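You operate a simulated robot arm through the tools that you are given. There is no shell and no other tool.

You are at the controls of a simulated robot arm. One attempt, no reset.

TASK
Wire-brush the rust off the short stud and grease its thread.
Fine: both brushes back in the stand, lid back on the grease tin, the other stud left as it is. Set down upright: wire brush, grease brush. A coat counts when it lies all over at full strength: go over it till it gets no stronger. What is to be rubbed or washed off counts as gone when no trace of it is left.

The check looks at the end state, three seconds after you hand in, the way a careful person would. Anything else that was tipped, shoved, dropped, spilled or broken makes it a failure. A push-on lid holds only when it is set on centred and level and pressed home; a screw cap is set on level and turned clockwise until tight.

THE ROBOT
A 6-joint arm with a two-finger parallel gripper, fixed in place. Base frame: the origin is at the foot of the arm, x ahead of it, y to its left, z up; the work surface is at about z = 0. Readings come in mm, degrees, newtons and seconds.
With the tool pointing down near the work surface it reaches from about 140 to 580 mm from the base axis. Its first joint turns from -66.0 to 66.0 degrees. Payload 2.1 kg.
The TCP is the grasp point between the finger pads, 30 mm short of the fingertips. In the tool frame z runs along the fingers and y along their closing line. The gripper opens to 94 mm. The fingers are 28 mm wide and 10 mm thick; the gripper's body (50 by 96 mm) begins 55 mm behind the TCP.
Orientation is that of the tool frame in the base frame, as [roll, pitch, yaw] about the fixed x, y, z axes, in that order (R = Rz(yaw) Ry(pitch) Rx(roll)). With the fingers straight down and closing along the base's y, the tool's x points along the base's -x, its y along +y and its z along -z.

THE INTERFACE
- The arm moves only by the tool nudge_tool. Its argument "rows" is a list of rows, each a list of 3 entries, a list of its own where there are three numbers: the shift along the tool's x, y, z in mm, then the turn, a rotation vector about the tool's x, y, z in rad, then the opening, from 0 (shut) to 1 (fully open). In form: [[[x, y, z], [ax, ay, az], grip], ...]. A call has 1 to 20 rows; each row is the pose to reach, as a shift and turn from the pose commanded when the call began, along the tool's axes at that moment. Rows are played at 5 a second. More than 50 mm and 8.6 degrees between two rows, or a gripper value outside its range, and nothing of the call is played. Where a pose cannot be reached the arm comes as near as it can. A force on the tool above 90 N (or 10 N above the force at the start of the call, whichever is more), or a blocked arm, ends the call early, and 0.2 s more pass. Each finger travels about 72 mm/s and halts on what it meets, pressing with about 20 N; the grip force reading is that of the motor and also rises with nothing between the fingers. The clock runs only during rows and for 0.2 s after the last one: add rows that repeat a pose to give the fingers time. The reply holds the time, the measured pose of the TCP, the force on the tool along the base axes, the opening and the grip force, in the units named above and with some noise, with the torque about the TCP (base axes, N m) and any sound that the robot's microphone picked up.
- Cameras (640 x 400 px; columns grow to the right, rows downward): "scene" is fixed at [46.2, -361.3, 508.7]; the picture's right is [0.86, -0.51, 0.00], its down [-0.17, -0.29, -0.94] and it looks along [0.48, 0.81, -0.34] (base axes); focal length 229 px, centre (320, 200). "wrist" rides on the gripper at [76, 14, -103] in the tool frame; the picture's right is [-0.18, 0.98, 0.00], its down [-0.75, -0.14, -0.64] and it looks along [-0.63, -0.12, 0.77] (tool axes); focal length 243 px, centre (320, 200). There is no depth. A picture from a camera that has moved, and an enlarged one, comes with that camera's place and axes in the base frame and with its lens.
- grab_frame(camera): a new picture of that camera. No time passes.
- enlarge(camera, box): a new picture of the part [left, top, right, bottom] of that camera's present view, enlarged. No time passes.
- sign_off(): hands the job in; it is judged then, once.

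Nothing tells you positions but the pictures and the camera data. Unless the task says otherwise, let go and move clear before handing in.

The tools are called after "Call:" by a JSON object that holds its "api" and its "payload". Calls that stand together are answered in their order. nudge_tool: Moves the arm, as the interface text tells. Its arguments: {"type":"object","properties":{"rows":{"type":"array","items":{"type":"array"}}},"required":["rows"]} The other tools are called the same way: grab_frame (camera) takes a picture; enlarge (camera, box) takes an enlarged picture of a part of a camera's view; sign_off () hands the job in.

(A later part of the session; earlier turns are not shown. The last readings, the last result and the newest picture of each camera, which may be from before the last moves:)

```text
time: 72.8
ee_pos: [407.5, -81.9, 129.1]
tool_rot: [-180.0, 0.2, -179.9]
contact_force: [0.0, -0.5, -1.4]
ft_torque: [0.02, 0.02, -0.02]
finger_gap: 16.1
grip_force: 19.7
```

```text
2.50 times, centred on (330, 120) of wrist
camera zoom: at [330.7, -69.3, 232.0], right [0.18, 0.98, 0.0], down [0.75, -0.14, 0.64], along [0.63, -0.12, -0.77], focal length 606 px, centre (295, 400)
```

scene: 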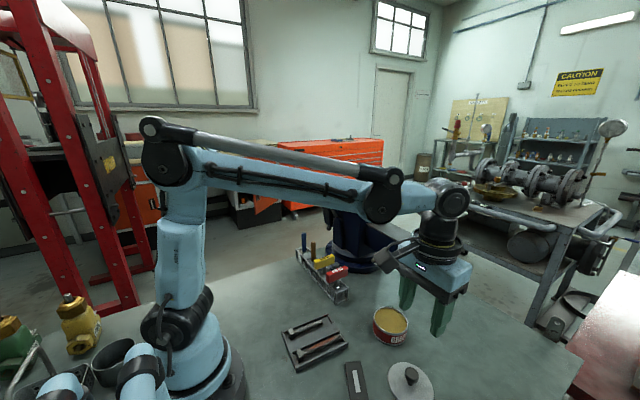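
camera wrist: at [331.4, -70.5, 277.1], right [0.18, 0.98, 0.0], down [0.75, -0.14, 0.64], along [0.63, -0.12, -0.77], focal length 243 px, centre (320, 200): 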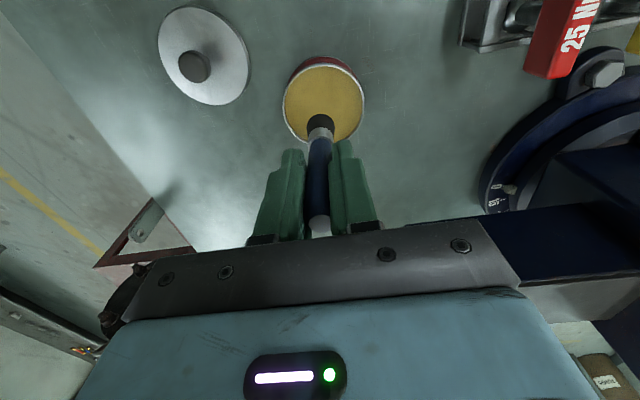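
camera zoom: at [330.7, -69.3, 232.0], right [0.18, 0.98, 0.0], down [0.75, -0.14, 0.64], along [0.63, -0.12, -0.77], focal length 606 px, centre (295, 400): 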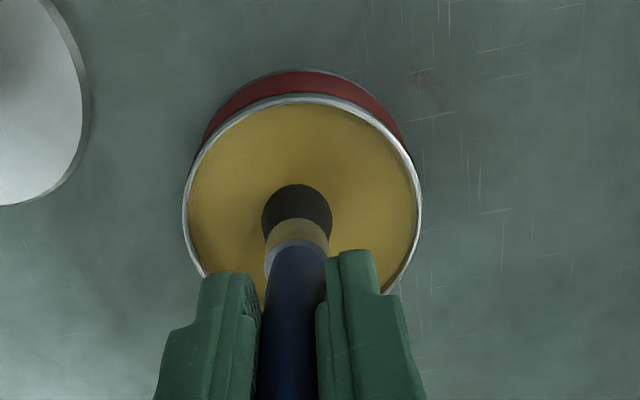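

Call:
{"api": "nudge_tool", "payload": {"rows": [[[0, 0, 4], [0, 0, 0], 0], [[0, 0, 8], [0, 0, 0], 0], [[0, 0, 11], [0, 0, 0], 0], [[0, 0, 11], [0, 0, 0], 0], [[0, 0, 11], [0, 0, 0], 0]]}}

Call:
{"api": "enlarge", "payload": {"camera": "scene", "box": [355, 280, 425, 350]}}

```text
time: 74.0
ee_pos: [407.0, -81.3, 119.0]
tool_rot: [179.9, 0.1, -180.0]
contact_force: [0.3, -1.0, 12.2]
ft_torque: [-0.02, -0.08, 0.0]
finger_gap: 16.8
grip_force: 20.6
```

```text
5.71 times, centred on (390, 315) of scene
camera zoom: at [46.2, -361.3, 508.8], right [0.86, -0.51, 0.0], down [-0.17, -0.29, -0.94], along [0.48, 0.81, -0.34], focal length 1309 px, centre (-80, -457)
```

zoom: 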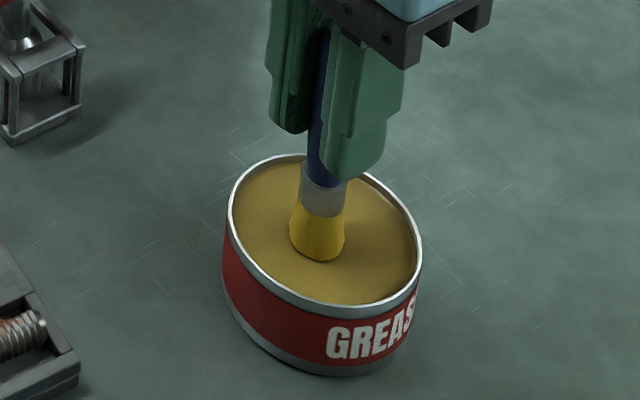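

The bristles turned yellow, so the brush is loaded. I'll lift out and carry it to above the short stud.

Call:
{"api": "nudge_tool", "payload": {"rows": [[[0, 0, -10], [0, 0, 0], 0], [[0, 0, -30], [0, 0, 0], 0], [[0, 0, -55], [0, 0, 0], 0], [[0, 0, -70], [0, 0, 0], 0], [[25, 15, -75], [0, 0, 0], 0], [[55, 34, -75], [0, 0, 0], 0], [[85, 53, -75], [0, 0, 0], 0], [[115, 71, -75], [0, 0, 0], 0], [[145, 90, -75], [0, 0, 0], 0], [[160, 102, -75], [0, 0, 0], 0], [[160, 102.3, -45], [0, 0, 0], 0], [[160, 102.3, -10], [0, 0, 0], 0], [[160, 102.3, -10], [0, 0, 0], 0]]}}

Call:
{"api": "enlarge", "payload": {"camera": "scene", "box": [280, 270, 350, 360]}}

Call:
{"api": "enlarge", "payload": {"camera": "wrist", "box": [220, 40, 420, 200]}}

```text
time: 76.8
ee_pos: [246.8, 23.4, 127.8]
tool_rot: [179.9, 0.0, -179.9]
contact_force: [0.0, 0.0, -0.9]
ft_torque: [-0.01, -0.01, 0.01]
finger_gap: 16.8
grip_force: 20.1
```

```text
4.44 times, centred on (315, 315) of scene
camera zoom: at [46.2, -361.3, 508.7], right [0.86, -0.51, 0.0], down [-0.17, -0.29, -0.94], along [0.48, 0.81, -0.34], focal length 1018 px, centre (342, -311)
```

zoom: 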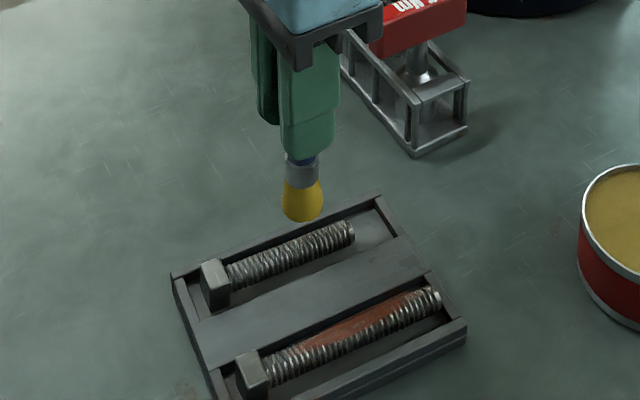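

```text
2.50 times, centred on (320, 120) of wrist
camera zoom: at [170.3, 35.5, 229.8], right [0.18, 0.98, 0.0], down [0.75, -0.14, 0.64], along [0.63, -0.12, -0.77], focal length 606 px, centre (320, 400)
```

zoom: 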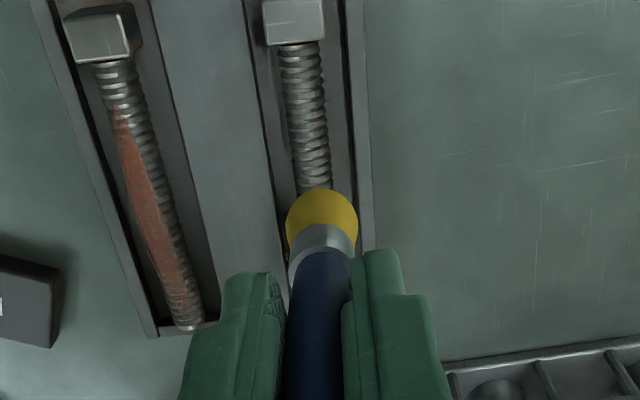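

Call:
{"api": "nudge_tool", "payload": {"rows": [[[0, 0, 0], [0, 0, 0], 0]]}}

Call:
{"api": "nudge_tool", "payload": {"rows": [[[0, 0, 0], [0, 0, 0], 0]]}}

Call:
{"api": "nudge_tool", "payload": {"rows": [[[0, 0, 0], [0, 0, 0], 0]]}}

Call:
{"api": "enlarge", "payload": {"camera": "wrist", "box": [260, 40, 380, 150]}}

```text
time: 77.2
ee_pos: [247.7, 23.4, 128.2]
tool_rot: [-180.0, 0.1, -180.0]
contact_force: [-0.1, -0.6, -1.2]
ft_torque: [-0.01, 0.0, 0.02]
finger_gap: 17.1
grip_force: 20.0
```

```text
time: 77.6
ee_pos: [246.6, 23.2, 126.8]
tool_rot: [-180.0, 0.1, -179.9]
contact_force: [0.6, 0.3, -0.7]
ft_torque: [-0.02, 0.0, 0.02]
finger_gap: 17.0
grip_force: 20.6
```

```text
time: 78.0
ee_pos: [246.6, 22.5, 128.1]
tool_rot: [-180.0, 0.2, -180.0]
contact_force: [0.0, -0.1, -0.6]
ft_torque: [0.02, -0.02, 0.0]
finger_gap: 16.9
grip_force: 19.8
```

```text
3.64 times, centred on (320, 95) of wrist
camera zoom: at [170.4, 35.4, 230.1], right [0.18, 0.98, 0.0], down [0.75, -0.14, 0.64], along [0.63, -0.12, -0.77], focal length 882 px, centre (320, 582)
```

zoom: 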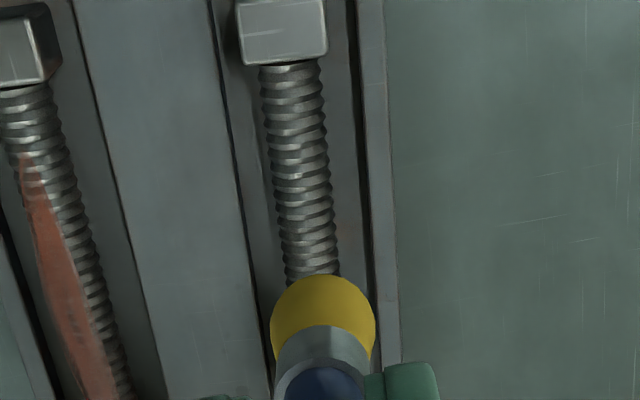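

Averaging readings puts the TCP at about (246.8, 23, 127.8), roughly 3 mm too far in +y of the stud line. I'll shift −3 mm in y and descend to contact.

Call:
{"api": "nudge_tool", "payload": {"rows": [[[0, -3.1, 5], [0, 0, 0], 0], [[0, -3.1, 10], [0, 0, 0], 0], [[0, -3.1, 14], [0, 0, 0], 0], [[0, -3.1, 16], [0, 0, 0], 0], [[0, -3.1, 16], [0, 0, 0], 0]]}}

Call:
{"api": "enlarge", "payload": {"camera": "wrist", "box": [260, 40, 380, 150]}}

Call:
{"api": "enlarge", "payload": {"camera": "scene", "box": [285, 300, 345, 350]}}

```text
time: 79.2
ee_pos: [246.3, 17.3, 111.2]
tool_rot: [-179.9, 0.0, -180.0]
contact_force: [0.3, 0.2, -0.7]
ft_torque: [0.01, 0.02, 0.05]
finger_gap: 17.1
grip_force: 19.7
```

```text
3.64 times, centred on (320, 95) of wrist
camera zoom: at [170.2, 30.2, 214.5], right [0.18, 0.98, 0.0], down [0.75, -0.14, 0.64], along [0.63, -0.12, -0.77], focal length 882 px, centre (320, 582)
```

zoom: 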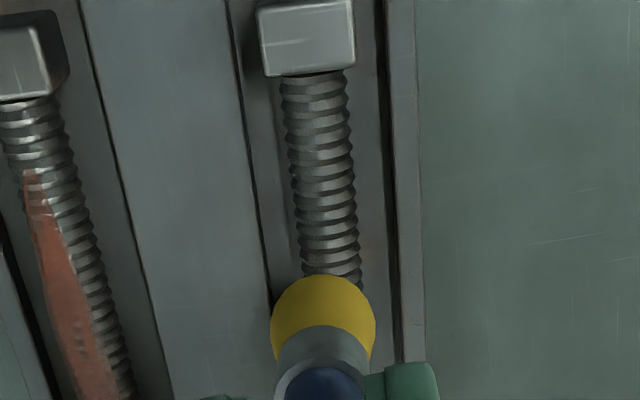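

```text
8.00 times, centred on (315, 325) of scene
camera zoom: at [46.2, -361.3, 508.7], right [0.86, -0.51, 0.0], down [-0.17, -0.29, -0.94], along [0.48, 0.81, -0.34], focal length 1832 px, centre (360, -800)
```

zoom: 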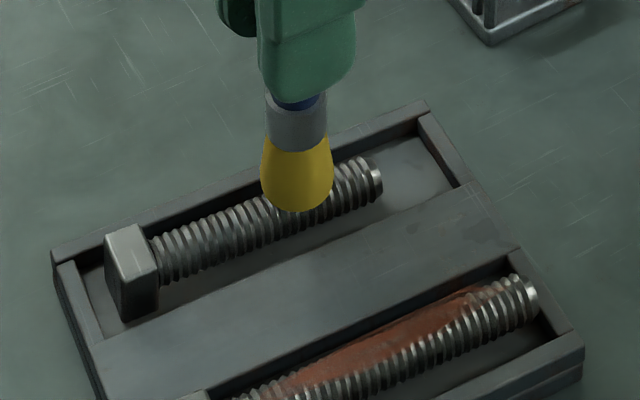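

The arm settled at y ≈ 17.3, about 2 mm short of the stud line. I'll correct by +2 mm and lower to contact.

Call:
{"api": "nudge_tool", "payload": {"rows": [[[0, 2, 0], [0, 0, 0], 0], [[0, 2, 0.7], [0, 0, 0], 0], [[0, 2, 1.3], [0, 0, 0], 0], [[0, 2, 1.3], [0, 0, 0], 0]]}}

Call:
{"api": "enlarge", "payload": {"camera": "wrist", "box": [260, 40, 380, 150]}}

```text
time: 80.2
ee_pos: [247.1, 19.2, 111.5]
tool_rot: [-180.0, 0.1, 179.9]
contact_force: [-0.7, -0.1, -0.5]
ft_torque: [0.01, -0.01, -0.01]
finger_gap: 16.9
grip_force: 19.9
```

```text
3.64 times, centred on (320, 95) of wrist
camera zoom: at [170.1, 32.1, 213.8], right [0.18, 0.98, 0.0], down [0.75, -0.14, 0.64], along [0.63, -0.12, -0.77], focal length 882 px, centre (320, 582)
```

zoom: 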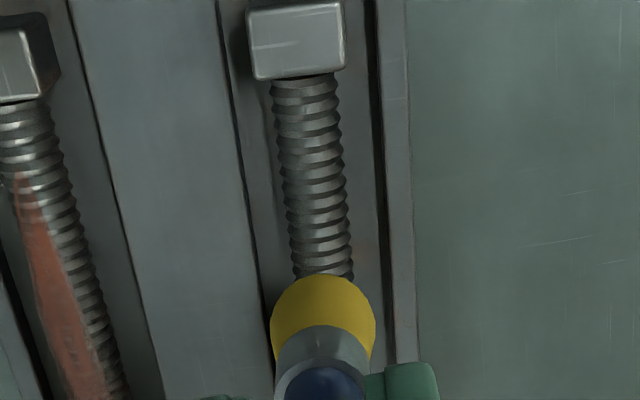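

Call:
{"api": "nudge_tool", "payload": {"rows": [[[0, 0, 0.7], [0, 0, 0], 0], [[0, 0, 1.4], [0, 0, 0], 0], [[0, 0, 1.4], [0, 0, 0], 0]]}}

Call:
{"api": "enlarge", "payload": {"camera": "scene", "box": [285, 300, 345, 350]}}

```text
time: 81.0
ee_pos: [246.8, 19.4, 109.4]
tool_rot: [180.0, 0.1, -179.9]
contact_force: [-0.4, -0.1, 0.1]
ft_torque: [0.01, -0.02, -0.02]
finger_gap: 16.8
grip_force: 20.1
```

```text
8.00 times, centred on (315, 325) of scene
camera zoom: at [46.2, -361.3, 508.7], right [0.86, -0.51, 0.0], down [-0.17, -0.29, -0.94], along [0.48, 0.81, -0.34], focal length 1832 px, centre (360, -800)
```

zoom: 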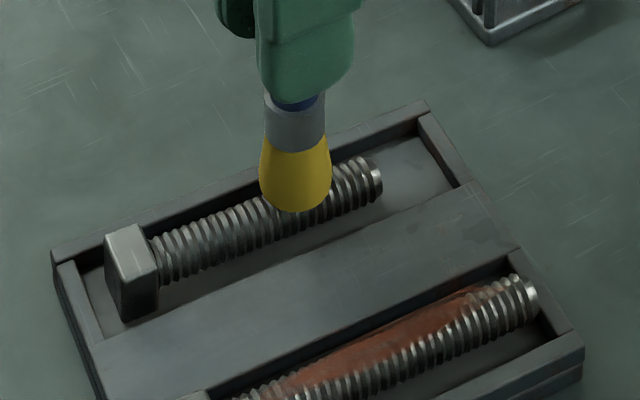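

Call:
{"api": "nudge_tool", "payload": {"rows": [[[0, 0, 0.6], [0, 0, 0], 0], [[0, 0, 1.2], [0, 0, 0], 0], [[0, 0, 1.2], [0, 0, 0], 0]]}}

```text
time: 81.8
ee_pos: [247.5, 19.6, 107.9]
tool_rot: [180.0, 0.1, 180.0]
contact_force: [-0.1, -0.2, -1.0]
ft_torque: [-0.01, 0.0, 0.02]
finger_gap: 17.0
grip_force: 20.1
```

Call:
{"api": "nudge_tool", "payload": {"rows": [[[0, 0, 0.6], [0, 0, 0], 0], [[0, 0, 1.2], [0, 0, 0], 0], [[0, 0, 1.2], [0, 0, 0], 0]]}}

Call:
{"api": "enlarge", "payload": {"camera": "scene", "box": [285, 300, 345, 350]}}

```text
time: 82.6
ee_pos: [247.3, 19.2, 108.1]
tool_rot: [180.0, 0.2, -180.0]
contact_force: [0.8, 0.2, -0.2]
ft_torque: [-0.02, -0.02, 0.02]
finger_gap: 16.9
grip_force: 20.0
```

```text
8.00 times, centred on (315, 325) of scene
camera zoom: at [46.2, -361.3, 508.7], right [0.86, -0.51, 0.0], down [-0.17, -0.29, -0.94], along [0.48, 0.81, -0.34], focal length 1832 px, centre (360, -800)
```

zoom: 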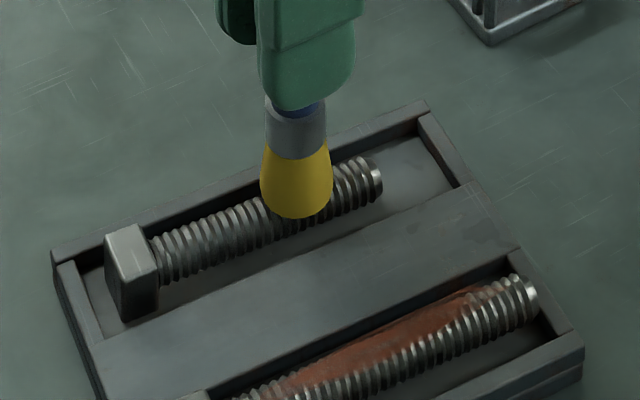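

Call:
{"api": "nudge_tool", "payload": {"rows": [[[0, 0, 0.6], [0, 0, 0], 0], [[0, 0, 1.2], [0, 0, 0], 0], [[0, 0, 1.2], [0, 0, 0], 0]]}}

```text
time: 83.4
ee_pos: [246.6, 20.5, 106.4]
tool_rot: [180.0, 0.1, -180.0]
contact_force: [0.4, 0.7, -0.5]
ft_torque: [0.0, -0.03, 0.02]
finger_gap: 17.1
grip_force: 19.6
```

Call:
{"api": "nudge_tool", "payload": {"rows": [[[0, 0, 0.6], [0, 0, 0], 0], [[0, 0, 1.2], [0, 0, 0], 0], [[0, 0, 1.2], [0, 0, 0], 0]]}}

Call:
{"api": "enlarge", "payload": {"camera": "scene", "box": [285, 300, 345, 350]}}

Call:
{"api": "enlarge", "payload": {"camera": "wrist", "box": [260, 40, 380, 150]}}

```text
time: 84.2
ee_pos: [247.1, 20.7, 105.2]
tool_rot: [180.0, 0.0, 179.9]
contact_force: [0.9, 0.2, 6.8]
ft_torque: [0.01, 0.04, -0.03]
finger_gap: 17.0
grip_force: 19.6
```

```text
8.00 times, centred on (315, 325) of scene
camera zoom: at [46.2, -361.3, 508.7], right [0.86, -0.51, 0.0], down [-0.17, -0.29, -0.94], along [0.48, 0.81, -0.34], focal length 1832 px, centre (360, -800)
```

zoom: 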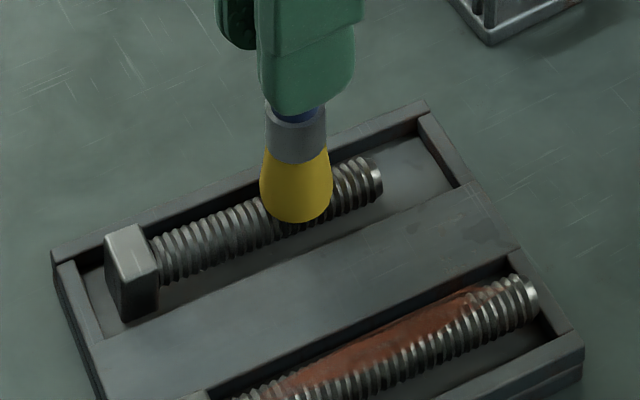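

```text
3.64 times, centred on (320, 95) of wrist
camera zoom: at [170.9, 32.0, 207.6], right [0.18, 0.98, 0.0], down [0.75, -0.14, 0.64], along [0.63, -0.12, -0.77], focal length 882 px, centre (320, 582)
```

zoom: 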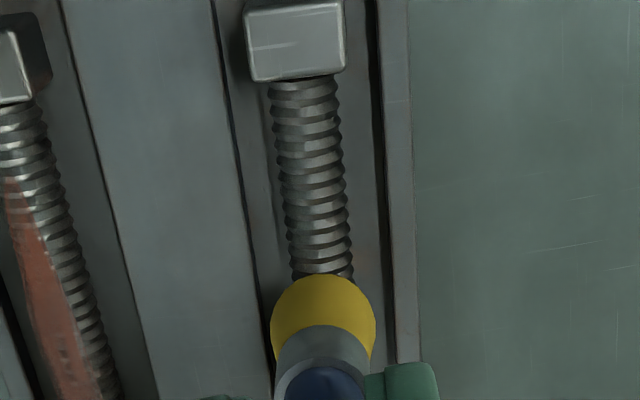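

Light contact is reached at about 7 N. I'll stroke along the thread.

Call:
{"api": "nudge_tool", "payload": {"rows": [[[-8, -0.5, 0], [0, 0, 0], 0], [[-16, -1.1, 0], [0, 0, 0], 0], [[-24, -1.7, 0], [0, 0, 0], 0], [[-16, -1.1, 0], [0, 0, 0], 0], [[-8, -0.5, 0], [0, 0, 0], 0], [[0, 0, 0], [0, 0, 0], 0], [[8, 0.5, 0], [0, 0, 0], 0], [[16, 1.1, 0], [0, 0, 0], 0], [[24, 1.7, 0], [0, 0, 0], 0], [[29, 2, 0], [0, 0, 0], 0], [[20, 1.4, 0], [0, 0, 0], 0], [[10, 0.7, 0], [0, 0, 0], 0], [[0, 0, 0], [0, 0, 0], 0], [[0, 0, -10], [0, 0, 0], 0], [[0, 10, -40], [0, 0, 0], 0], [[0, 40, -70], [0, 0, 0], 0], [[0, 40, -70], [0, 0, 0], 0]]}}

Call:
{"api": "enlarge", "payload": {"camera": "scene", "box": [285, 300, 345, 350]}}

Call:
{"api": "enlarge", "payload": {"camera": "wrist", "box": [220, 30, 350, 150]}}

```text
time: 87.8
ee_pos: [245.4, 59.2, 174.9]
tool_rot: [179.9, 0.1, 179.9]
contact_force: [-1.3, 0.2, -0.1]
ft_torque: [0.0, -0.03, 0.0]
finger_gap: 16.8
grip_force: 20.6
```

```text
8.00 times, centred on (315, 325) of scene
camera zoom: at [46.2, -361.3, 508.7], right [0.86, -0.51, 0.0], down [-0.17, -0.29, -0.94], along [0.48, 0.81, -0.34], focal length 1832 px, centre (360, -800)
```

zoom: 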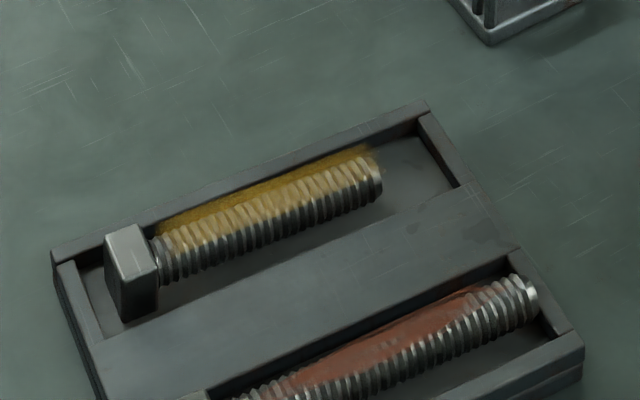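

```text
3.33 times, centred on (285, 90) of wrist
camera zoom: at [169.5, 71.3, 277.3], right [0.18, 0.98, 0.0], down [0.75, -0.14, 0.64], along [0.63, -0.12, -0.77], focal length 809 px, centre (437, 567)
```

zoom: 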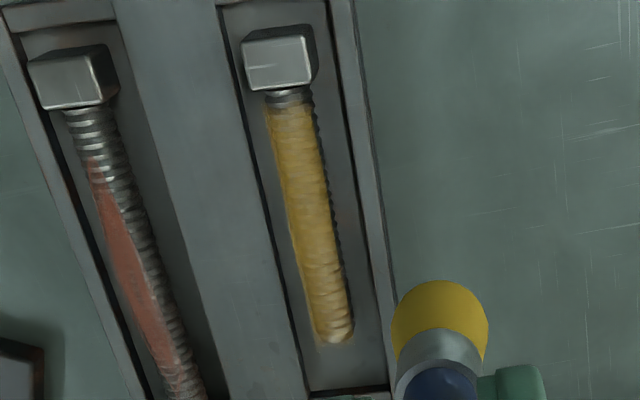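

The grease is going on. It still needs more strength, plus the band near the head and the tail end. I'll go over it again with wider reach and small sideways offsets.

Call:
{"api": "nudge_tool", "payload": {"rows": [[[0, -20, 25], [0, 0, 0], 0], [[0, -39, 50], [0, 0, 0], 0], [[0, -38.5, 68], [0, 0, 0], 0], [[0, -38.5, 70], [0, 0, 0], 0], [[-8, -39, 70], [0, 0, 0], 0], [[-16, -39.6, 70], [0, 0, 0], 0], [[-24, -40.2, 70], [0, 0, 0], 0], [[-29, -40.6, 70], [0, 0, 0], 0], [[-24, -40.2, 70], [0, 0, 0], 0], [[-16, -39.6, 70], [0, 0, 0], 0], [[-8, -39, 70], [0, 0, 0], 0], [[0, -38.5, 70], [0, 0, 0], 0], [[8, -38, 70], [0, 0, 0], 0], [[16, -37.4, 70], [0, 0, 0], 0], [[24, -36.8, 70], [0, 0, 0], 0], [[29, -36.4, 70], [0, 0, 0], 0], [[31, -36.3, 70], [0, 0, 0], 0], [[31, -36.3, 70], [0, 0, 0], 0]]}}

Call:
{"api": "enlarge", "payload": {"camera": "scene", "box": [285, 300, 345, 350]}}

Call:
{"api": "enlarge", "payload": {"camera": "wrist", "box": [260, 70, 400, 200]}}

```text
time: 91.6
ee_pos: [215.6, 23.5, 105.1]
tool_rot: [180.0, 0.1, -180.0]
contact_force: [3.2, -0.2, 13.1]
ft_torque: [0.01, -0.14, 0.02]
finger_gap: 16.8
grip_force: 20.4
```

```text
8.00 times, centred on (315, 325) of scene
camera zoom: at [46.2, -361.3, 508.7], right [0.86, -0.51, 0.0], down [-0.17, -0.29, -0.94], along [0.48, 0.81, -0.34], focal length 1832 px, centre (360, -800)
```

zoom: 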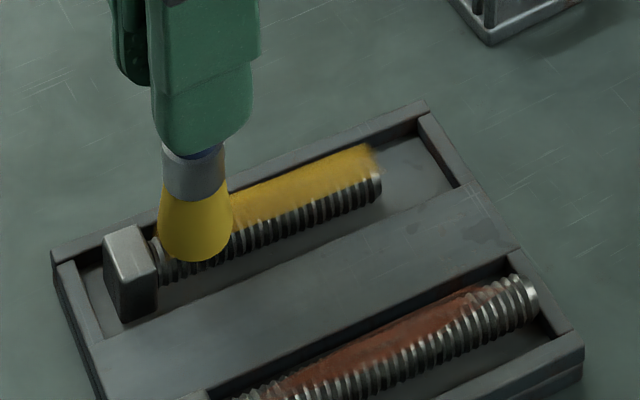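

```text
3.08 times, centred on (330, 135) of wrist
camera zoom: at [139.0, 35.5, 207.2], right [0.18, 0.98, 0.0], down [0.75, -0.14, 0.64], along [0.63, -0.12, -0.77], focal length 746 px, centre (289, 400)
```

zoom: 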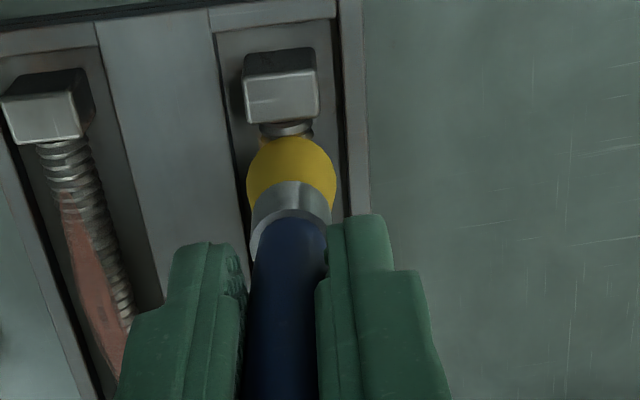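

Call:
{"api": "nudge_tool", "payload": {"rows": [[[1.5, 0.1, -0.3], [0, 0, 0], 0], [[3, 0.2, -0.3], [0, 0, 0], 0], [[3, 2, -0.3], [0, 0, 0], 0], [[3, -2, -0.3], [0, 0, 0], 0], [[3, 0, -0.3], [0, 0, 0], 0]]}}

```text
time: 92.8
ee_pos: [213.0, 22.7, 104.6]
tool_rot: [179.9, 0.0, 180.0]
contact_force: [0.7, 0.1, 0.2]
ft_torque: [0.01, -0.02, 0.01]
finger_gap: 16.9
grip_force: 20.2
```

Call:
{"api": "nudge_tool", "payload": {"rows": [[[-5, 0, -20], [0, 0, 0], 0], [[-15, 30, -55], [0, 0, 0], 0], [[-25, 45, -75], [0, 0, 0], 0], [[-25, 45, -75], [0, 0, 0], 0]]}}

Call:
{"api": "enlarge", "payload": {"camera": "scene", "box": [285, 300, 345, 350]}}

Call:
{"api": "enlarge", "payload": {"camera": "wrist", "box": [220, 30, 330, 140]}}

```text
time: 93.8
ee_pos: [238.9, 67.3, 179.5]
tool_rot: [-180.0, 0.2, 180.0]
contact_force: [-0.9, -0.5, -1.1]
ft_torque: [0.0, -0.02, 0.03]
finger_gap: 17.0
grip_force: 20.1
```

```text
8.00 times, centred on (315, 325) of scene
camera zoom: at [46.2, -361.3, 508.7], right [0.86, -0.51, 0.0], down [-0.17, -0.29, -0.94], along [0.48, 0.81, -0.34], focal length 1832 px, centre (360, -800)
```

zoom: 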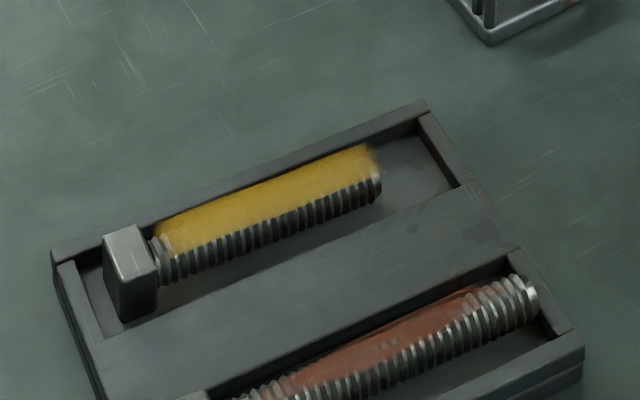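

```text
3.64 times, centred on (275, 85) of wrist
camera zoom: at [162.2, 81.0, 282.7], right [0.18, 0.98, 0.0], down [0.75, -0.14, 0.64], along [0.63, -0.12, -0.77], focal length 882 px, centre (484, 618)
```

zoom: 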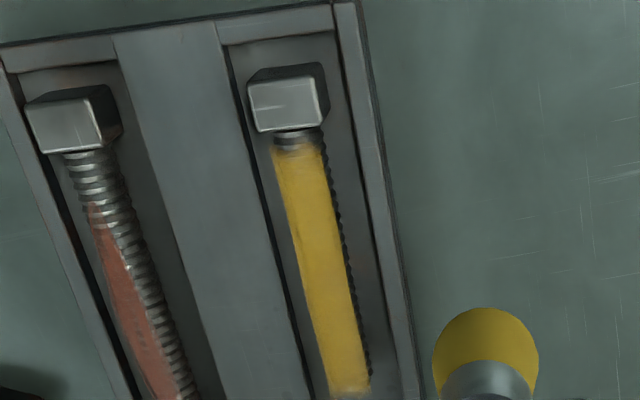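

Call:
{"api": "enlarge", "payload": {"camera": "wrist", "box": [255, 55, 305, 105]}}

Call:
{"api": "enlarge", "payload": {"camera": "wrist", "box": [285, 110, 335, 160]}}

Call:
{"api": "enlarge", "payload": {"camera": "scene", "box": [295, 315, 335, 340]}}

```text
8.00 times, centred on (280, 80) of wrist
camera zoom: at [162.2, 81.0, 282.7], right [0.18, 0.98, 0.0], down [0.75, -0.14, 0.64], along [0.63, -0.12, -0.77], focal length 1941 px, centre (640, 1160)
```

zoom: 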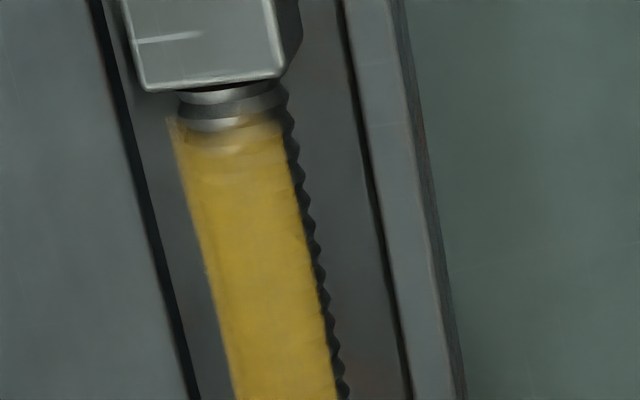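

```text
8.00 times, centred on (310, 135) of wrist
camera zoom: at [162.2, 81.0, 282.7], right [0.18, 0.98, 0.0], down [0.75, -0.14, 0.64], along [0.63, -0.12, -0.77], focal length 1941 px, centre (400, 720)
```

zoom: 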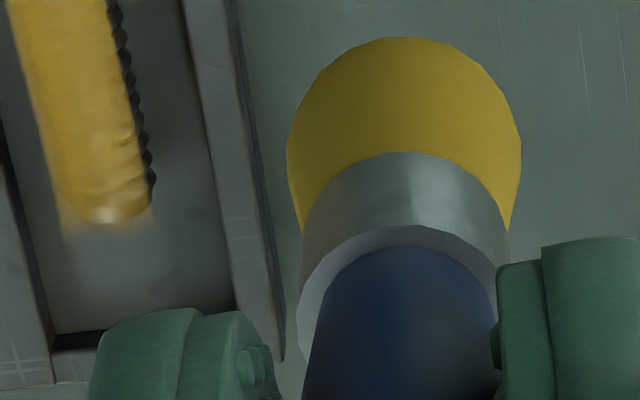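

```text
16.00 times, centred on (315, 328) of scene
camera zoom: at [46.2, -361.3, 508.7], right [0.86, -0.51, 0.0], down [-0.17, -0.29, -0.94], along [0.48, 0.81, -0.34], focal length 3665 px, centre (400, -1840)
```

zoom: 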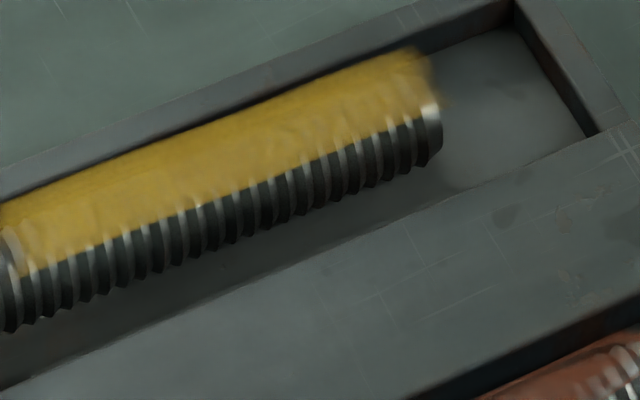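

The coat is nearly full. The last few millimetres at the head end and the tail end are still thin, so I'll work those spots.

Call:
{"api": "nudge_tool", "payload": {"rows": [[[8, -16, 25], [0, 0, 0], 0], [[16, -32, 50], [0, 0, 0], 0], [[23.5, -45.5, 70], [0, 0, 0], 0], [[23.5, -45.5, 75], [0, 0, 0], 0], [[24.5, -45.5, 75.7], [0, 0, 0], 0], [[24.5, -45.5, 75.7], [0, 0, 0], 0]]}}

```text
time: 95.2
ee_pos: [213.1, 23.0, 106.6]
tool_rot: [-179.9, 0.1, 179.9]
contact_force: [2.2, 0.2, 4.9]
ft_torque: [-0.04, -0.11, -0.01]
finger_gap: 17.0
grip_force: 20.2
```

Call:
{"api": "nudge_tool", "payload": {"rows": [[[0, 2.5, 0], [0, 0, 0], 0], [[0, -2.5, 0], [0, 0, 0], 0], [[1, 0, 0], [0, 0, 0], 0], [[1.5, 2.5, 0], [0, 0, 0], 0], [[1.5, -2.5, 0], [0, 0, 0], 0], [[1, 0, 0], [0, 0, 0], 0], [[-8, -0.5, 0], [0, 0, 0], 0], [[1, 0, 0], [0, 0, 0], 0]]}}

Call:
{"api": "enlarge", "payload": {"camera": "scene", "box": [285, 300, 345, 350]}}

```text
time: 97.0
ee_pos: [213.6, 23.2, 105.5]
tool_rot: [180.0, 0.2, 180.0]
contact_force: [-0.2, -0.5, -0.5]
ft_torque: [-0.02, 0.02, 0.02]
finger_gap: 16.7
grip_force: 20.3
```

```text
8.00 times, centred on (315, 325) of scene
camera zoom: at [46.2, -361.3, 508.7], right [0.86, -0.51, 0.0], down [-0.17, -0.29, -0.94], along [0.48, 0.81, -0.34], focal length 1832 px, centre (360, -800)
```

zoom: 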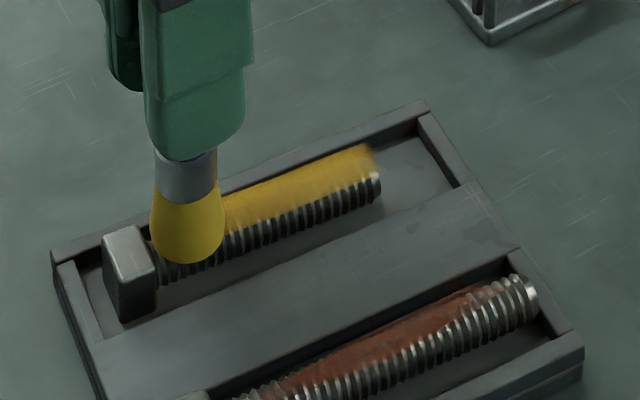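

Call:
{"api": "nudge_tool", "payload": {"rows": [[[1, 0, 0.6], [0, 0, 0], 0], [[1, 0, 1.0], [0, 0, 0], 0], [[1, 0, 1.0], [0, 0, 0], 0]]}}

```text
time: 97.8
ee_pos: [212.4, 22.9, 104.7]
tool_rot: [-180.0, 0.1, -180.0]
contact_force: [1.2, -0.1, 11.5]
ft_torque: [-0.01, 0.01, 0.0]
finger_gap: 16.9
grip_force: 20.5
```

Call:
{"api": "nudge_tool", "payload": {"rows": [[[0, 2, 0], [0, 0, 0], 0], [[0, -2, 0], [0, 0, 0], 0], [[-8, -0.6, 0], [0, 0, 0], 0], [[-16, -1.1, 0], [0, 0, 0], 0], [[-24, -1.7, 0], [0, 0, 0], 0], [[-32, -2.2, 0], [0, 0, 0], 0], [[-40, -2.8, 0], [0, 0, 0], 0], [[-48, -3.4, 0], [0, 0, 0], 0], [[-56, -3.9, 0], [0, 0, 0], 0], [[-62, -4.3, 0], [0, 0, 0], 0], [[-56, -3.9, 0], [0, 0, 0], 0], [[-48, -3.4, 0], [0, 0, 0], 0], [[-56, -3.9, 0.3], [0, 0, 0], 0], [[-60, -4.2, 0.3], [0, 0, 0], 0], [[-52, -3.6, 0.3], [0, 0, 0], 0]]}}

Call:
{"api": "enlarge", "payload": {"camera": "wrist", "box": [260, 20, 380, 140]}}

Call:
{"api": "enlarge", "payload": {"camera": "scene", "box": [285, 300, 345, 350]}}

```text
time: 101.0
ee_pos: [263.8, 20.1, 103.8]
tool_rot: [-179.9, 0.2, -180.0]
contact_force: [-0.5, -0.5, 0.2]
ft_torque: [0.0, 0.01, 0.0]
finger_gap: 16.8
grip_force: 20.0
```

```text
3.33 times, centred on (320, 80) of wrist
camera zoom: at [187.1, 31.2, 205.7], right [0.18, 0.98, 0.0], down [0.75, -0.14, 0.64], along [0.63, -0.12, -0.77], focal length 809 px, centre (320, 600)
```

zoom: 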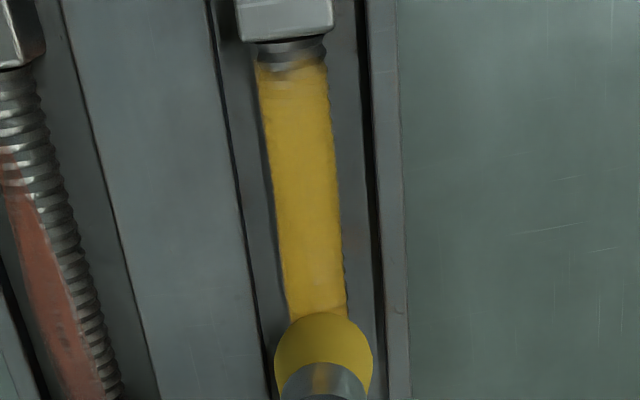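

```text
8.00 times, centred on (315, 325) of scene
camera zoom: at [46.2, -361.3, 508.7], right [0.86, -0.51, 0.0], down [-0.17, -0.29, -0.94], along [0.48, 0.81, -0.34], focal length 1832 px, centre (360, -800)
```

zoom: 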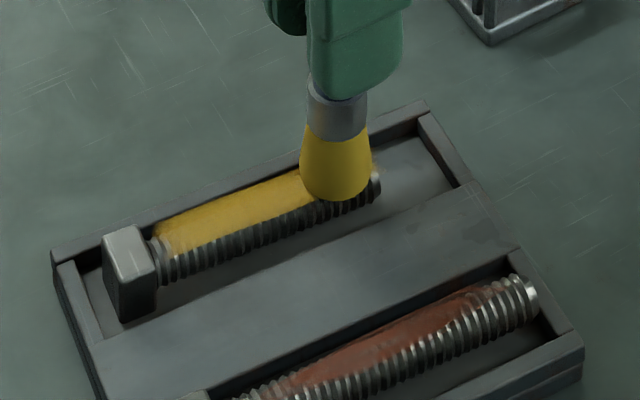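

Call:
{"api": "nudge_tool", "payload": {"rows": [[[0, 0, -20], [0, 0, 0], 0], [[20, 20, -45], [0, 0, 0], 0], [[40, 40, -60], [0, 0, 0], 0], [[50, 45, -60], [0, 0, 0], 0], [[50, 45, -60], [0, 0, 0], 0]]}}

Call:
{"api": "enlarge", "payload": {"camera": "wrist", "box": [230, 40, 310, 160]}}

Call:
{"api": "enlarge", "payload": {"camera": "scene", "box": [290, 315, 335, 345]}}

Call:
{"api": "enlarge", "payload": {"camera": "scene", "box": [270, 260, 330, 320]}}

```text
time: 102.2
ee_pos: [212.8, 64.3, 162.8]
tool_rot: [-180.0, 0.1, 180.0]
contact_force: [0.4, -0.1, -0.3]
ft_torque: [0.0, 0.01, -0.04]
finger_gap: 16.6
grip_force: 20.3
```

```text
3.33 times, centred on (270, 100) of wrist
camera zoom: at [136.7, 76.3, 265.0], right [0.18, 0.98, 0.0], down [0.75, -0.14, 0.64], along [0.63, -0.12, -0.77], focal length 809 px, centre (487, 533)
```

zoom: 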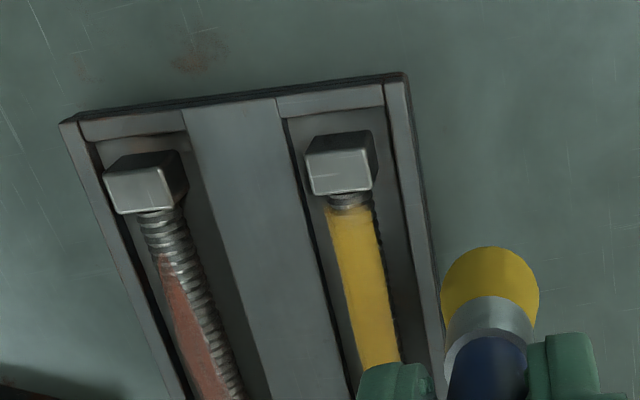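

```text
13.33 times, centred on (312, 330) of scene
camera zoom: at [46.2, -361.3, 508.7], right [0.86, -0.51, 0.0], down [-0.17, -0.29, -0.94], along [0.48, 0.81, -0.34], focal length 3054 px, centre (420, -1533)
```

zoom: 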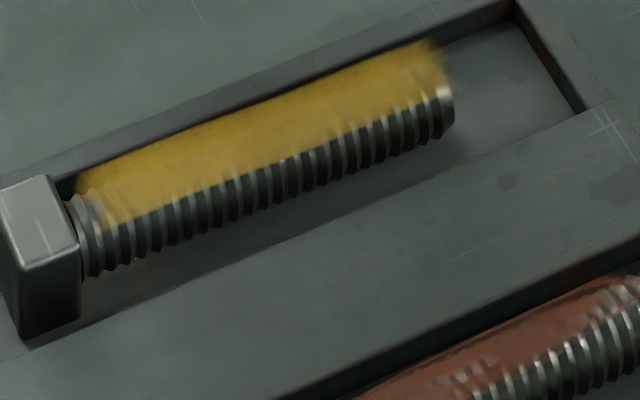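

```text
6.67 times, centred on (300, 290) of scene
camera zoom: at [46.2, -361.3, 508.7], right [0.86, -0.51, 0.0], down [-0.17, -0.29, -0.94], along [0.48, 0.81, -0.34], focal length 1527 px, centre (453, -400)
```

zoom: 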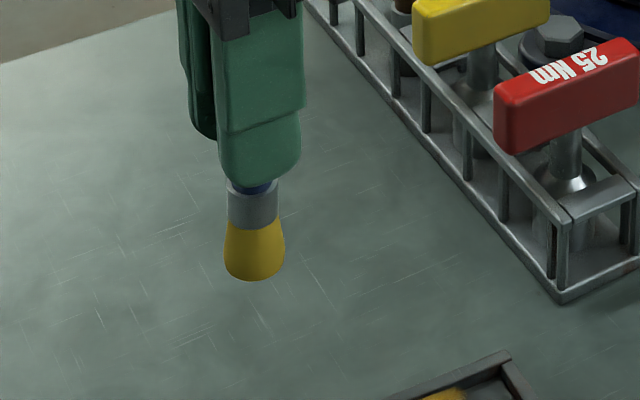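

The ends of the coat still look a bit thin. I'll reload the brush at the tin and then work both ends again.

Call:
{"api": "nudge_tool", "payload": {"rows": [[[-5, -5, -20], [0, 0, 0], 0], [[-35, -30, -26], [0, 0, 0], 0], [[-70, -55, -26], [0, 0, 0], 0], [[-105, -80, -26], [0, 0, 0], 0], [[-140, -105, -26], [0, 0, 0], 0], [[-170, -130, -26], [0, 0, 0], 0], [[-193.6, -146.3, -26], [0, 0, 0], 0], [[-193.6, -146.3, -26], [0, 0, 0], 0], [[-193.6, -146.3, 5], [0, 0, 0], 0], [[-193.6, -146.3, 35], [0, 0, 0], 0], [[-193.6, -146.3, 35], [0, 0, 0], 0]]}}

Call:
{"api": "enlarge", "payload": {"camera": "wrist", "box": [260, 40, 400, 200]}}

Call:
{"api": "enlarge", "payload": {"camera": "scene", "box": [355, 280, 425, 350]}}

```text
time: 104.6
ee_pos: [406.9, -81.3, 127.5]
tool_rot: [180.0, 0.1, -180.0]
contact_force: [0.4, -0.3, -0.7]
ft_torque: [0.0, 0.0, -0.01]
finger_gap: 16.8
grip_force: 19.8
```

```text
2.50 times, centred on (330, 120) of wrist
camera zoom: at [331.1, -69.8, 231.7], right [0.18, 0.98, 0.0], down [0.75, -0.14, 0.64], along [0.63, -0.12, -0.77], focal length 606 px, centre (295, 400)
```

zoom: 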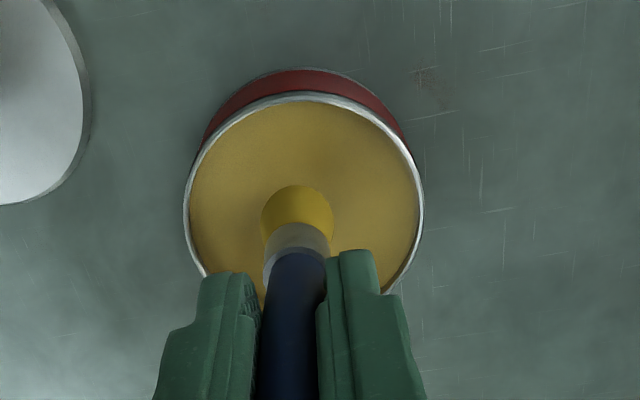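

```text
5.71 times, centred on (390, 315) of scene
camera zoom: at [46.2, -361.3, 508.7], right [0.86, -0.51, 0.0], down [-0.17, -0.29, -0.94], along [0.48, 0.81, -0.34], focal length 1309 px, centre (-80, -457)
```

zoom: 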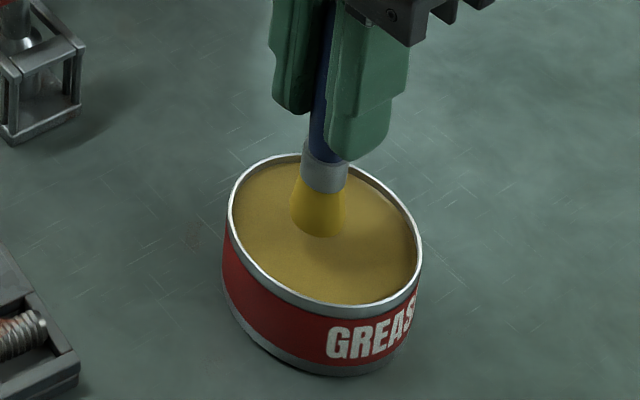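

Call:
{"api": "nudge_tool", "payload": {"rows": [[[0, 0, 4], [0, 0, 0], 0], [[0, 0, 8], [0, 0, 0], 0], [[0, 0, 10], [0, 0, 0], 0], [[0, 0, 11], [0, 0, 0], 0], [[0, 0, 11], [0, 0, 0], 0]]}}

Call:
{"api": "enlarge", "payload": {"camera": "scene", "box": [355, 280, 425, 350]}}

```text
time: 105.8
ee_pos: [407.8, -81.6, 118.7]
tool_rot: [179.9, 0.1, 180.0]
contact_force: [-0.8, -0.3, -0.9]
ft_torque: [0.0, 0.02, 0.03]
finger_gap: 16.7
grip_force: 19.7
```

```text
5.71 times, centred on (390, 315) of scene
camera zoom: at [46.2, -361.3, 508.7], right [0.86, -0.51, 0.0], down [-0.17, -0.29, -0.94], along [0.48, 0.81, -0.34], focal length 1309 px, centre (-80, -457)
```

zoom: 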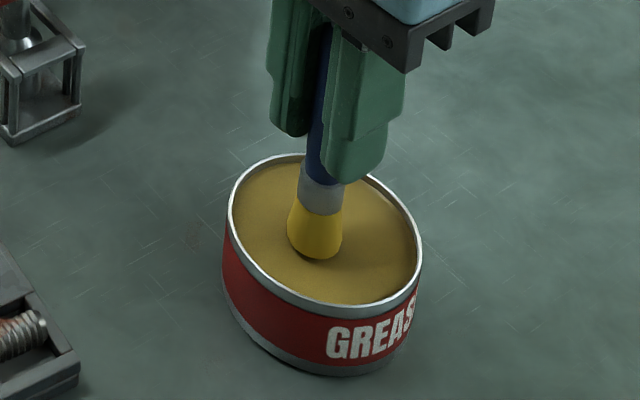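

Call:
{"api": "nudge_tool", "payload": {"rows": [[[0, 0, 1], [0, 0, 0], 0], [[0, 0, 1.8], [0, 0, 0], 0], [[0, 0, 1.8], [0, 0, 0], 0]]}}

Call:
{"api": "enlarge", "payload": {"camera": "scene", "box": [355, 280, 425, 350]}}

```text
time: 106.6
ee_pos: [406.3, -81.7, 114.9]
tool_rot: [180.0, 0.1, 179.9]
contact_force: [0.1, -0.1, -0.1]
ft_torque: [0.01, 0.0, 0.02]
finger_gap: 17.0
grip_force: 20.0
```

```text
5.71 times, centred on (390, 315) of scene
camera zoom: at [46.2, -361.3, 508.7], right [0.86, -0.51, 0.0], down [-0.17, -0.29, -0.94], along [0.48, 0.81, -0.34], focal length 1309 px, centre (-80, -457)
```

zoom: 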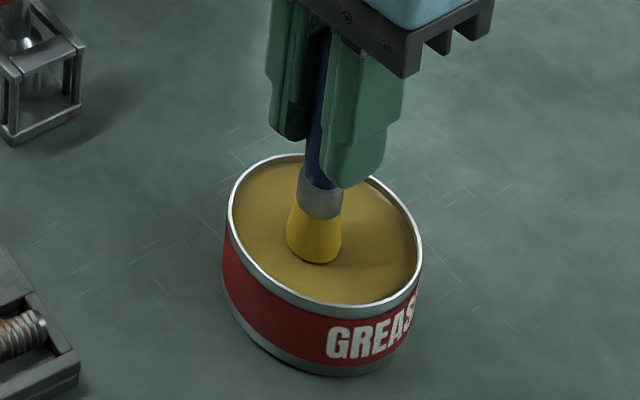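

Call:
{"api": "nudge_tool", "payload": {"rows": [[[0, 0, 0.7], [0, 0, 0], 0], [[0, 0, 1.4], [0, 0, 0], 0], [[0, 0, 1.4], [0, 0, 0], 0]]}}

Call:
{"api": "enlarge", "payload": {"camera": "scene", "box": [355, 280, 425, 350]}}

```text
time: 107.4
ee_pos: [407.4, -82.6, 115.5]
tool_rot: [180.0, 0.1, 180.0]
contact_force: [-0.6, -1.0, 15.1]
ft_torque: [0.0, -0.09, -0.03]
finger_gap: 16.6
grip_force: 19.9
```

```text
5.71 times, centred on (390, 315) of scene
camera zoom: at [46.2, -361.3, 508.8], right [0.86, -0.51, 0.0], down [-0.17, -0.29, -0.94], along [0.48, 0.81, -0.34], focal length 1309 px, centre (-80, -457)
```

zoom: 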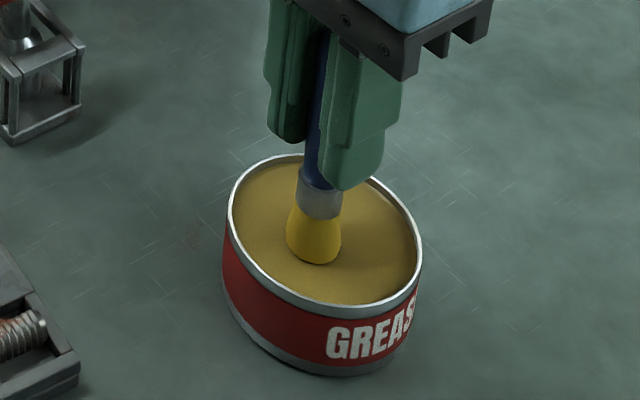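

The brush is reloaded. I'll lift and return to the head end of the short stud.

Call:
{"api": "nudge_tool", "payload": {"rows": [[[0, 0, -12], [0, 0, 0], 0], [[0, 0, -40], [0, 0, 0], 0], [[0, 0, -72], [0, 0, 0], 0], [[35, 18, -75], [0, 0, 0], 0], [[70, 37, -75], [0, 0, 0], 0], [[105, 56, -75], [0, 0, 0], 0], [[140, 75, -75], [0, 0, 0], 0], [[170, 92, -75], [0, 0, 0], 0], [[193, 104.8, -75], [0, 0, 0], 0], [[193, 104.8, -40], [0, 0, 0], 0], [[193, 104.8, -5], [0, 0, 0], 0], [[193, 104.8, 10], [0, 0, 0], 0], [[193, 104.8, 10], [0, 0, 0], 0]]}}

Call:
{"api": "enlarge", "payload": {"camera": "scene", "box": [285, 300, 345, 350]}}

Call:
{"api": "enlarge", "payload": {"camera": "wrist", "box": [260, 60, 380, 180]}}

```text
time: 110.2
ee_pos: [212.7, 21.0, 104.3]
tool_rot: [179.9, 0.1, -180.0]
contact_force: [0.2, -0.9, -1.3]
ft_torque: [0.01, 0.01, 0.0]
finger_gap: 17.1
grip_force: 20.2
```

```text
8.00 times, centred on (315, 325) of scene
camera zoom: at [46.2, -361.3, 508.7], right [0.86, -0.51, 0.0], down [-0.17, -0.29, -0.94], along [0.48, 0.81, -0.34], focal length 1832 px, centre (360, -800)
```

zoom: 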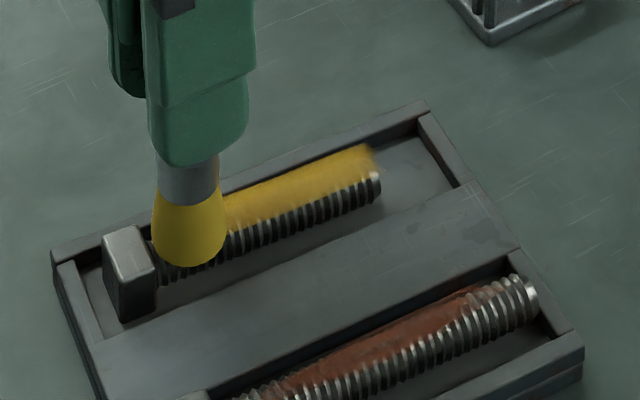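

```text
3.33 times, centred on (320, 120) of wrist
camera zoom: at [136.6, 33.4, 205.8], right [0.18, 0.98, 0.0], down [0.75, -0.14, 0.64], along [0.63, -0.12, -0.77], focal length 809 px, centre (320, 467)
```

zoom: 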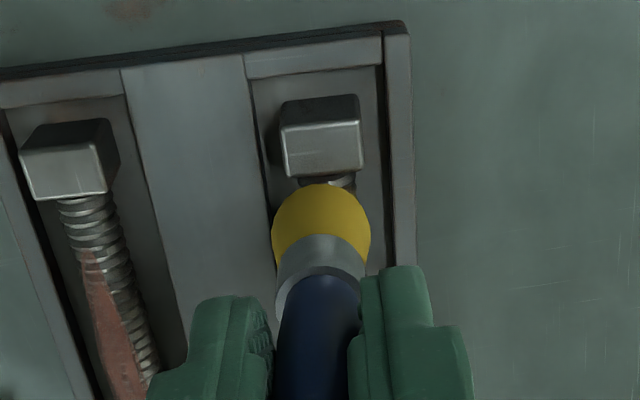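

Call:
{"api": "nudge_tool", "payload": {"rows": [[[1.5, 1, 1.2], [0, 0, 0], 0], [[2.5, 1, 2.4], [0, 0, 0], 0], [[2.5, 1, 2.9], [0, 0, 0], 0], [[2.5, 1, 2.9], [0, 0, 0], 0]]}}

```text
time: 111.2
ee_pos: [211.1, 23.5, 100.0]
tool_rot: [-180.0, 0.1, 180.0]
contact_force: [-1.7, -0.7, 13.7]
ft_torque: [-0.01, 0.17, -0.02]
finger_gap: 16.9
grip_force: 20.9
```

Call:
{"api": "nudge_tool", "payload": {"rows": [[[0, 3, 0], [0, 0, 0], 0], [[0, -3, 0], [0, 0, 0], 0], [[0.7, 0, 0], [0, 0, 0], 0], [[0.7, 3, 0.2], [0, 0, 0], 0], [[0.7, -3, 0.2], [0, 0, 0], 0], [[0.5, 0, 0.2], [0, 0, 0], 0]]}}

Call:
{"api": "enlarge", "payload": {"camera": "scene", "box": [285, 300, 345, 350]}}

Call:
{"api": "enlarge", "payload": {"camera": "wrist", "box": [260, 60, 380, 180]}}

```text
time: 112.6
ee_pos: [212.1, 23.7, 99.6]
tool_rot: [-179.9, 0.0, -180.0]
contact_force: [-1.2, -0.6, 3.6]
ft_torque: [-0.05, 0.15, 0.0]
finger_gap: 17.1
grip_force: 20.6
```

```text
8.00 times, centred on (315, 325) of scene
camera zoom: at [46.2, -361.3, 508.7], right [0.86, -0.51, 0.0], down [-0.17, -0.29, -0.94], along [0.48, 0.81, -0.34], focal length 1832 px, centre (360, -800)
```

zoom: 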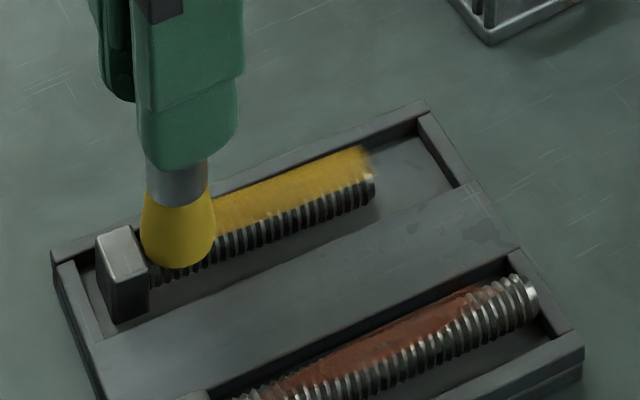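

```text
3.33 times, centred on (320, 120) of wrist
camera zoom: at [134.7, 36.3, 202.9], right [0.18, 0.98, 0.0], down [0.75, -0.14, 0.64], along [0.63, -0.12, -0.77], focal length 809 px, centre (320, 467)
```

zoom: 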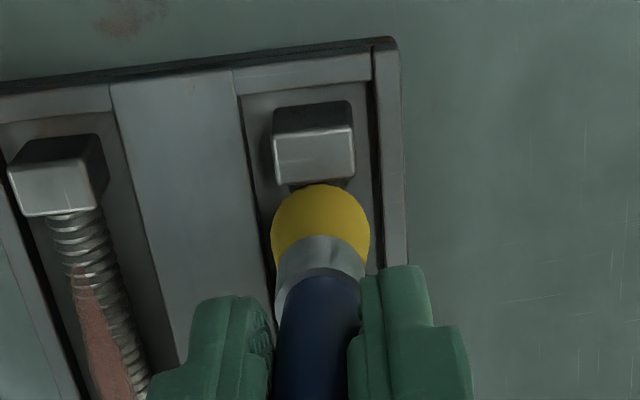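

The stud slid about 2 mm toward the base in its recess. I'll now stroke one way toward the tail, which also draws it back.

Call:
{"api": "nudge_tool", "payload": {"rows": [[[-8, -1, 0.3], [0, 0, 0], 0], [[-16, -1.6, 0.3], [0, 0, 0], 0], [[-24, -2.2, 0.3], [0, 0, 0], 0], [[-32, -2.8, 0.3], [0, 0, 0], 0], [[-40, -3.4, 0.3], [0, 0, 0], 0], [[-48, -4, 0.3], [0, 0, 0], 0], [[-54, -4.4, 0.3], [0, 0, 0], 0], [[-60, -4.8, 0.3], [0, 0, 0], 0], [[-64, -5, 0], [0, 0, 0], 0], [[-64, -5, -20], [0, 0, 0], 0], [[-40, 20, -50], [0, 0, 0], 0], [[-20, 40, -70], [0, 0, 0], 0], [[-20, 40, -70], [0, 0, 0], 0]]}}

Call:
{"api": "enlarge", "payload": {"camera": "scene", "box": [285, 305, 345, 350]}}

Call:
{"api": "enlarge", "payload": {"camera": "wrist", "box": [230, 30, 330, 130]}}

```text
time: 115.4
ee_pos: [229.1, 63.6, 171.9]
tool_rot: [-180.0, 0.0, 180.0]
contact_force: [0.0, -0.3, -1.2]
ft_torque: [-0.02, -0.02, 0.0]
finger_gap: 16.7
grip_force: 20.3
```

```text
8.89 times, centred on (315, 328) of scene
camera zoom: at [46.2, -361.3, 508.7], right [0.86, -0.51, 0.0], down [-0.17, -0.29, -0.94], along [0.48, 0.81, -0.34], focal length 2036 px, centre (364, -933)
```

zoom: 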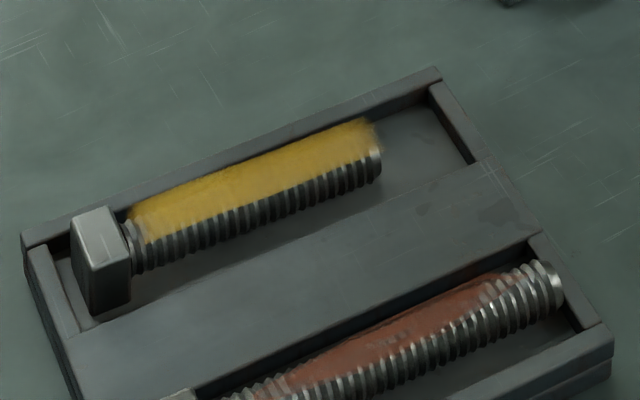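

```text
4.00 times, centred on (280, 80) of wrist
camera zoom: at [153.4, 75.1, 274.3], right [0.18, 0.98, 0.0], down [0.75, -0.14, 0.64], along [0.63, -0.12, -0.77], focal length 970 px, centre (480, 680)
```

zoom: 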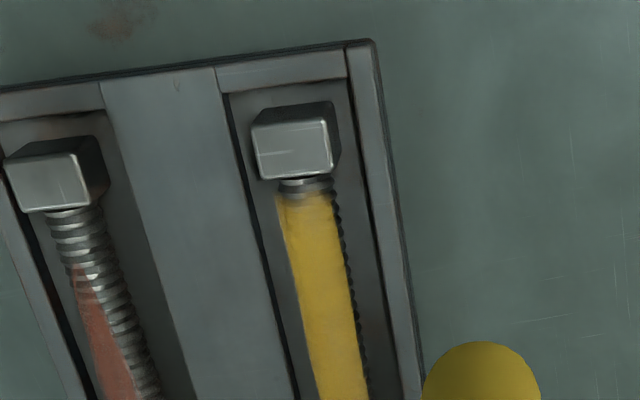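

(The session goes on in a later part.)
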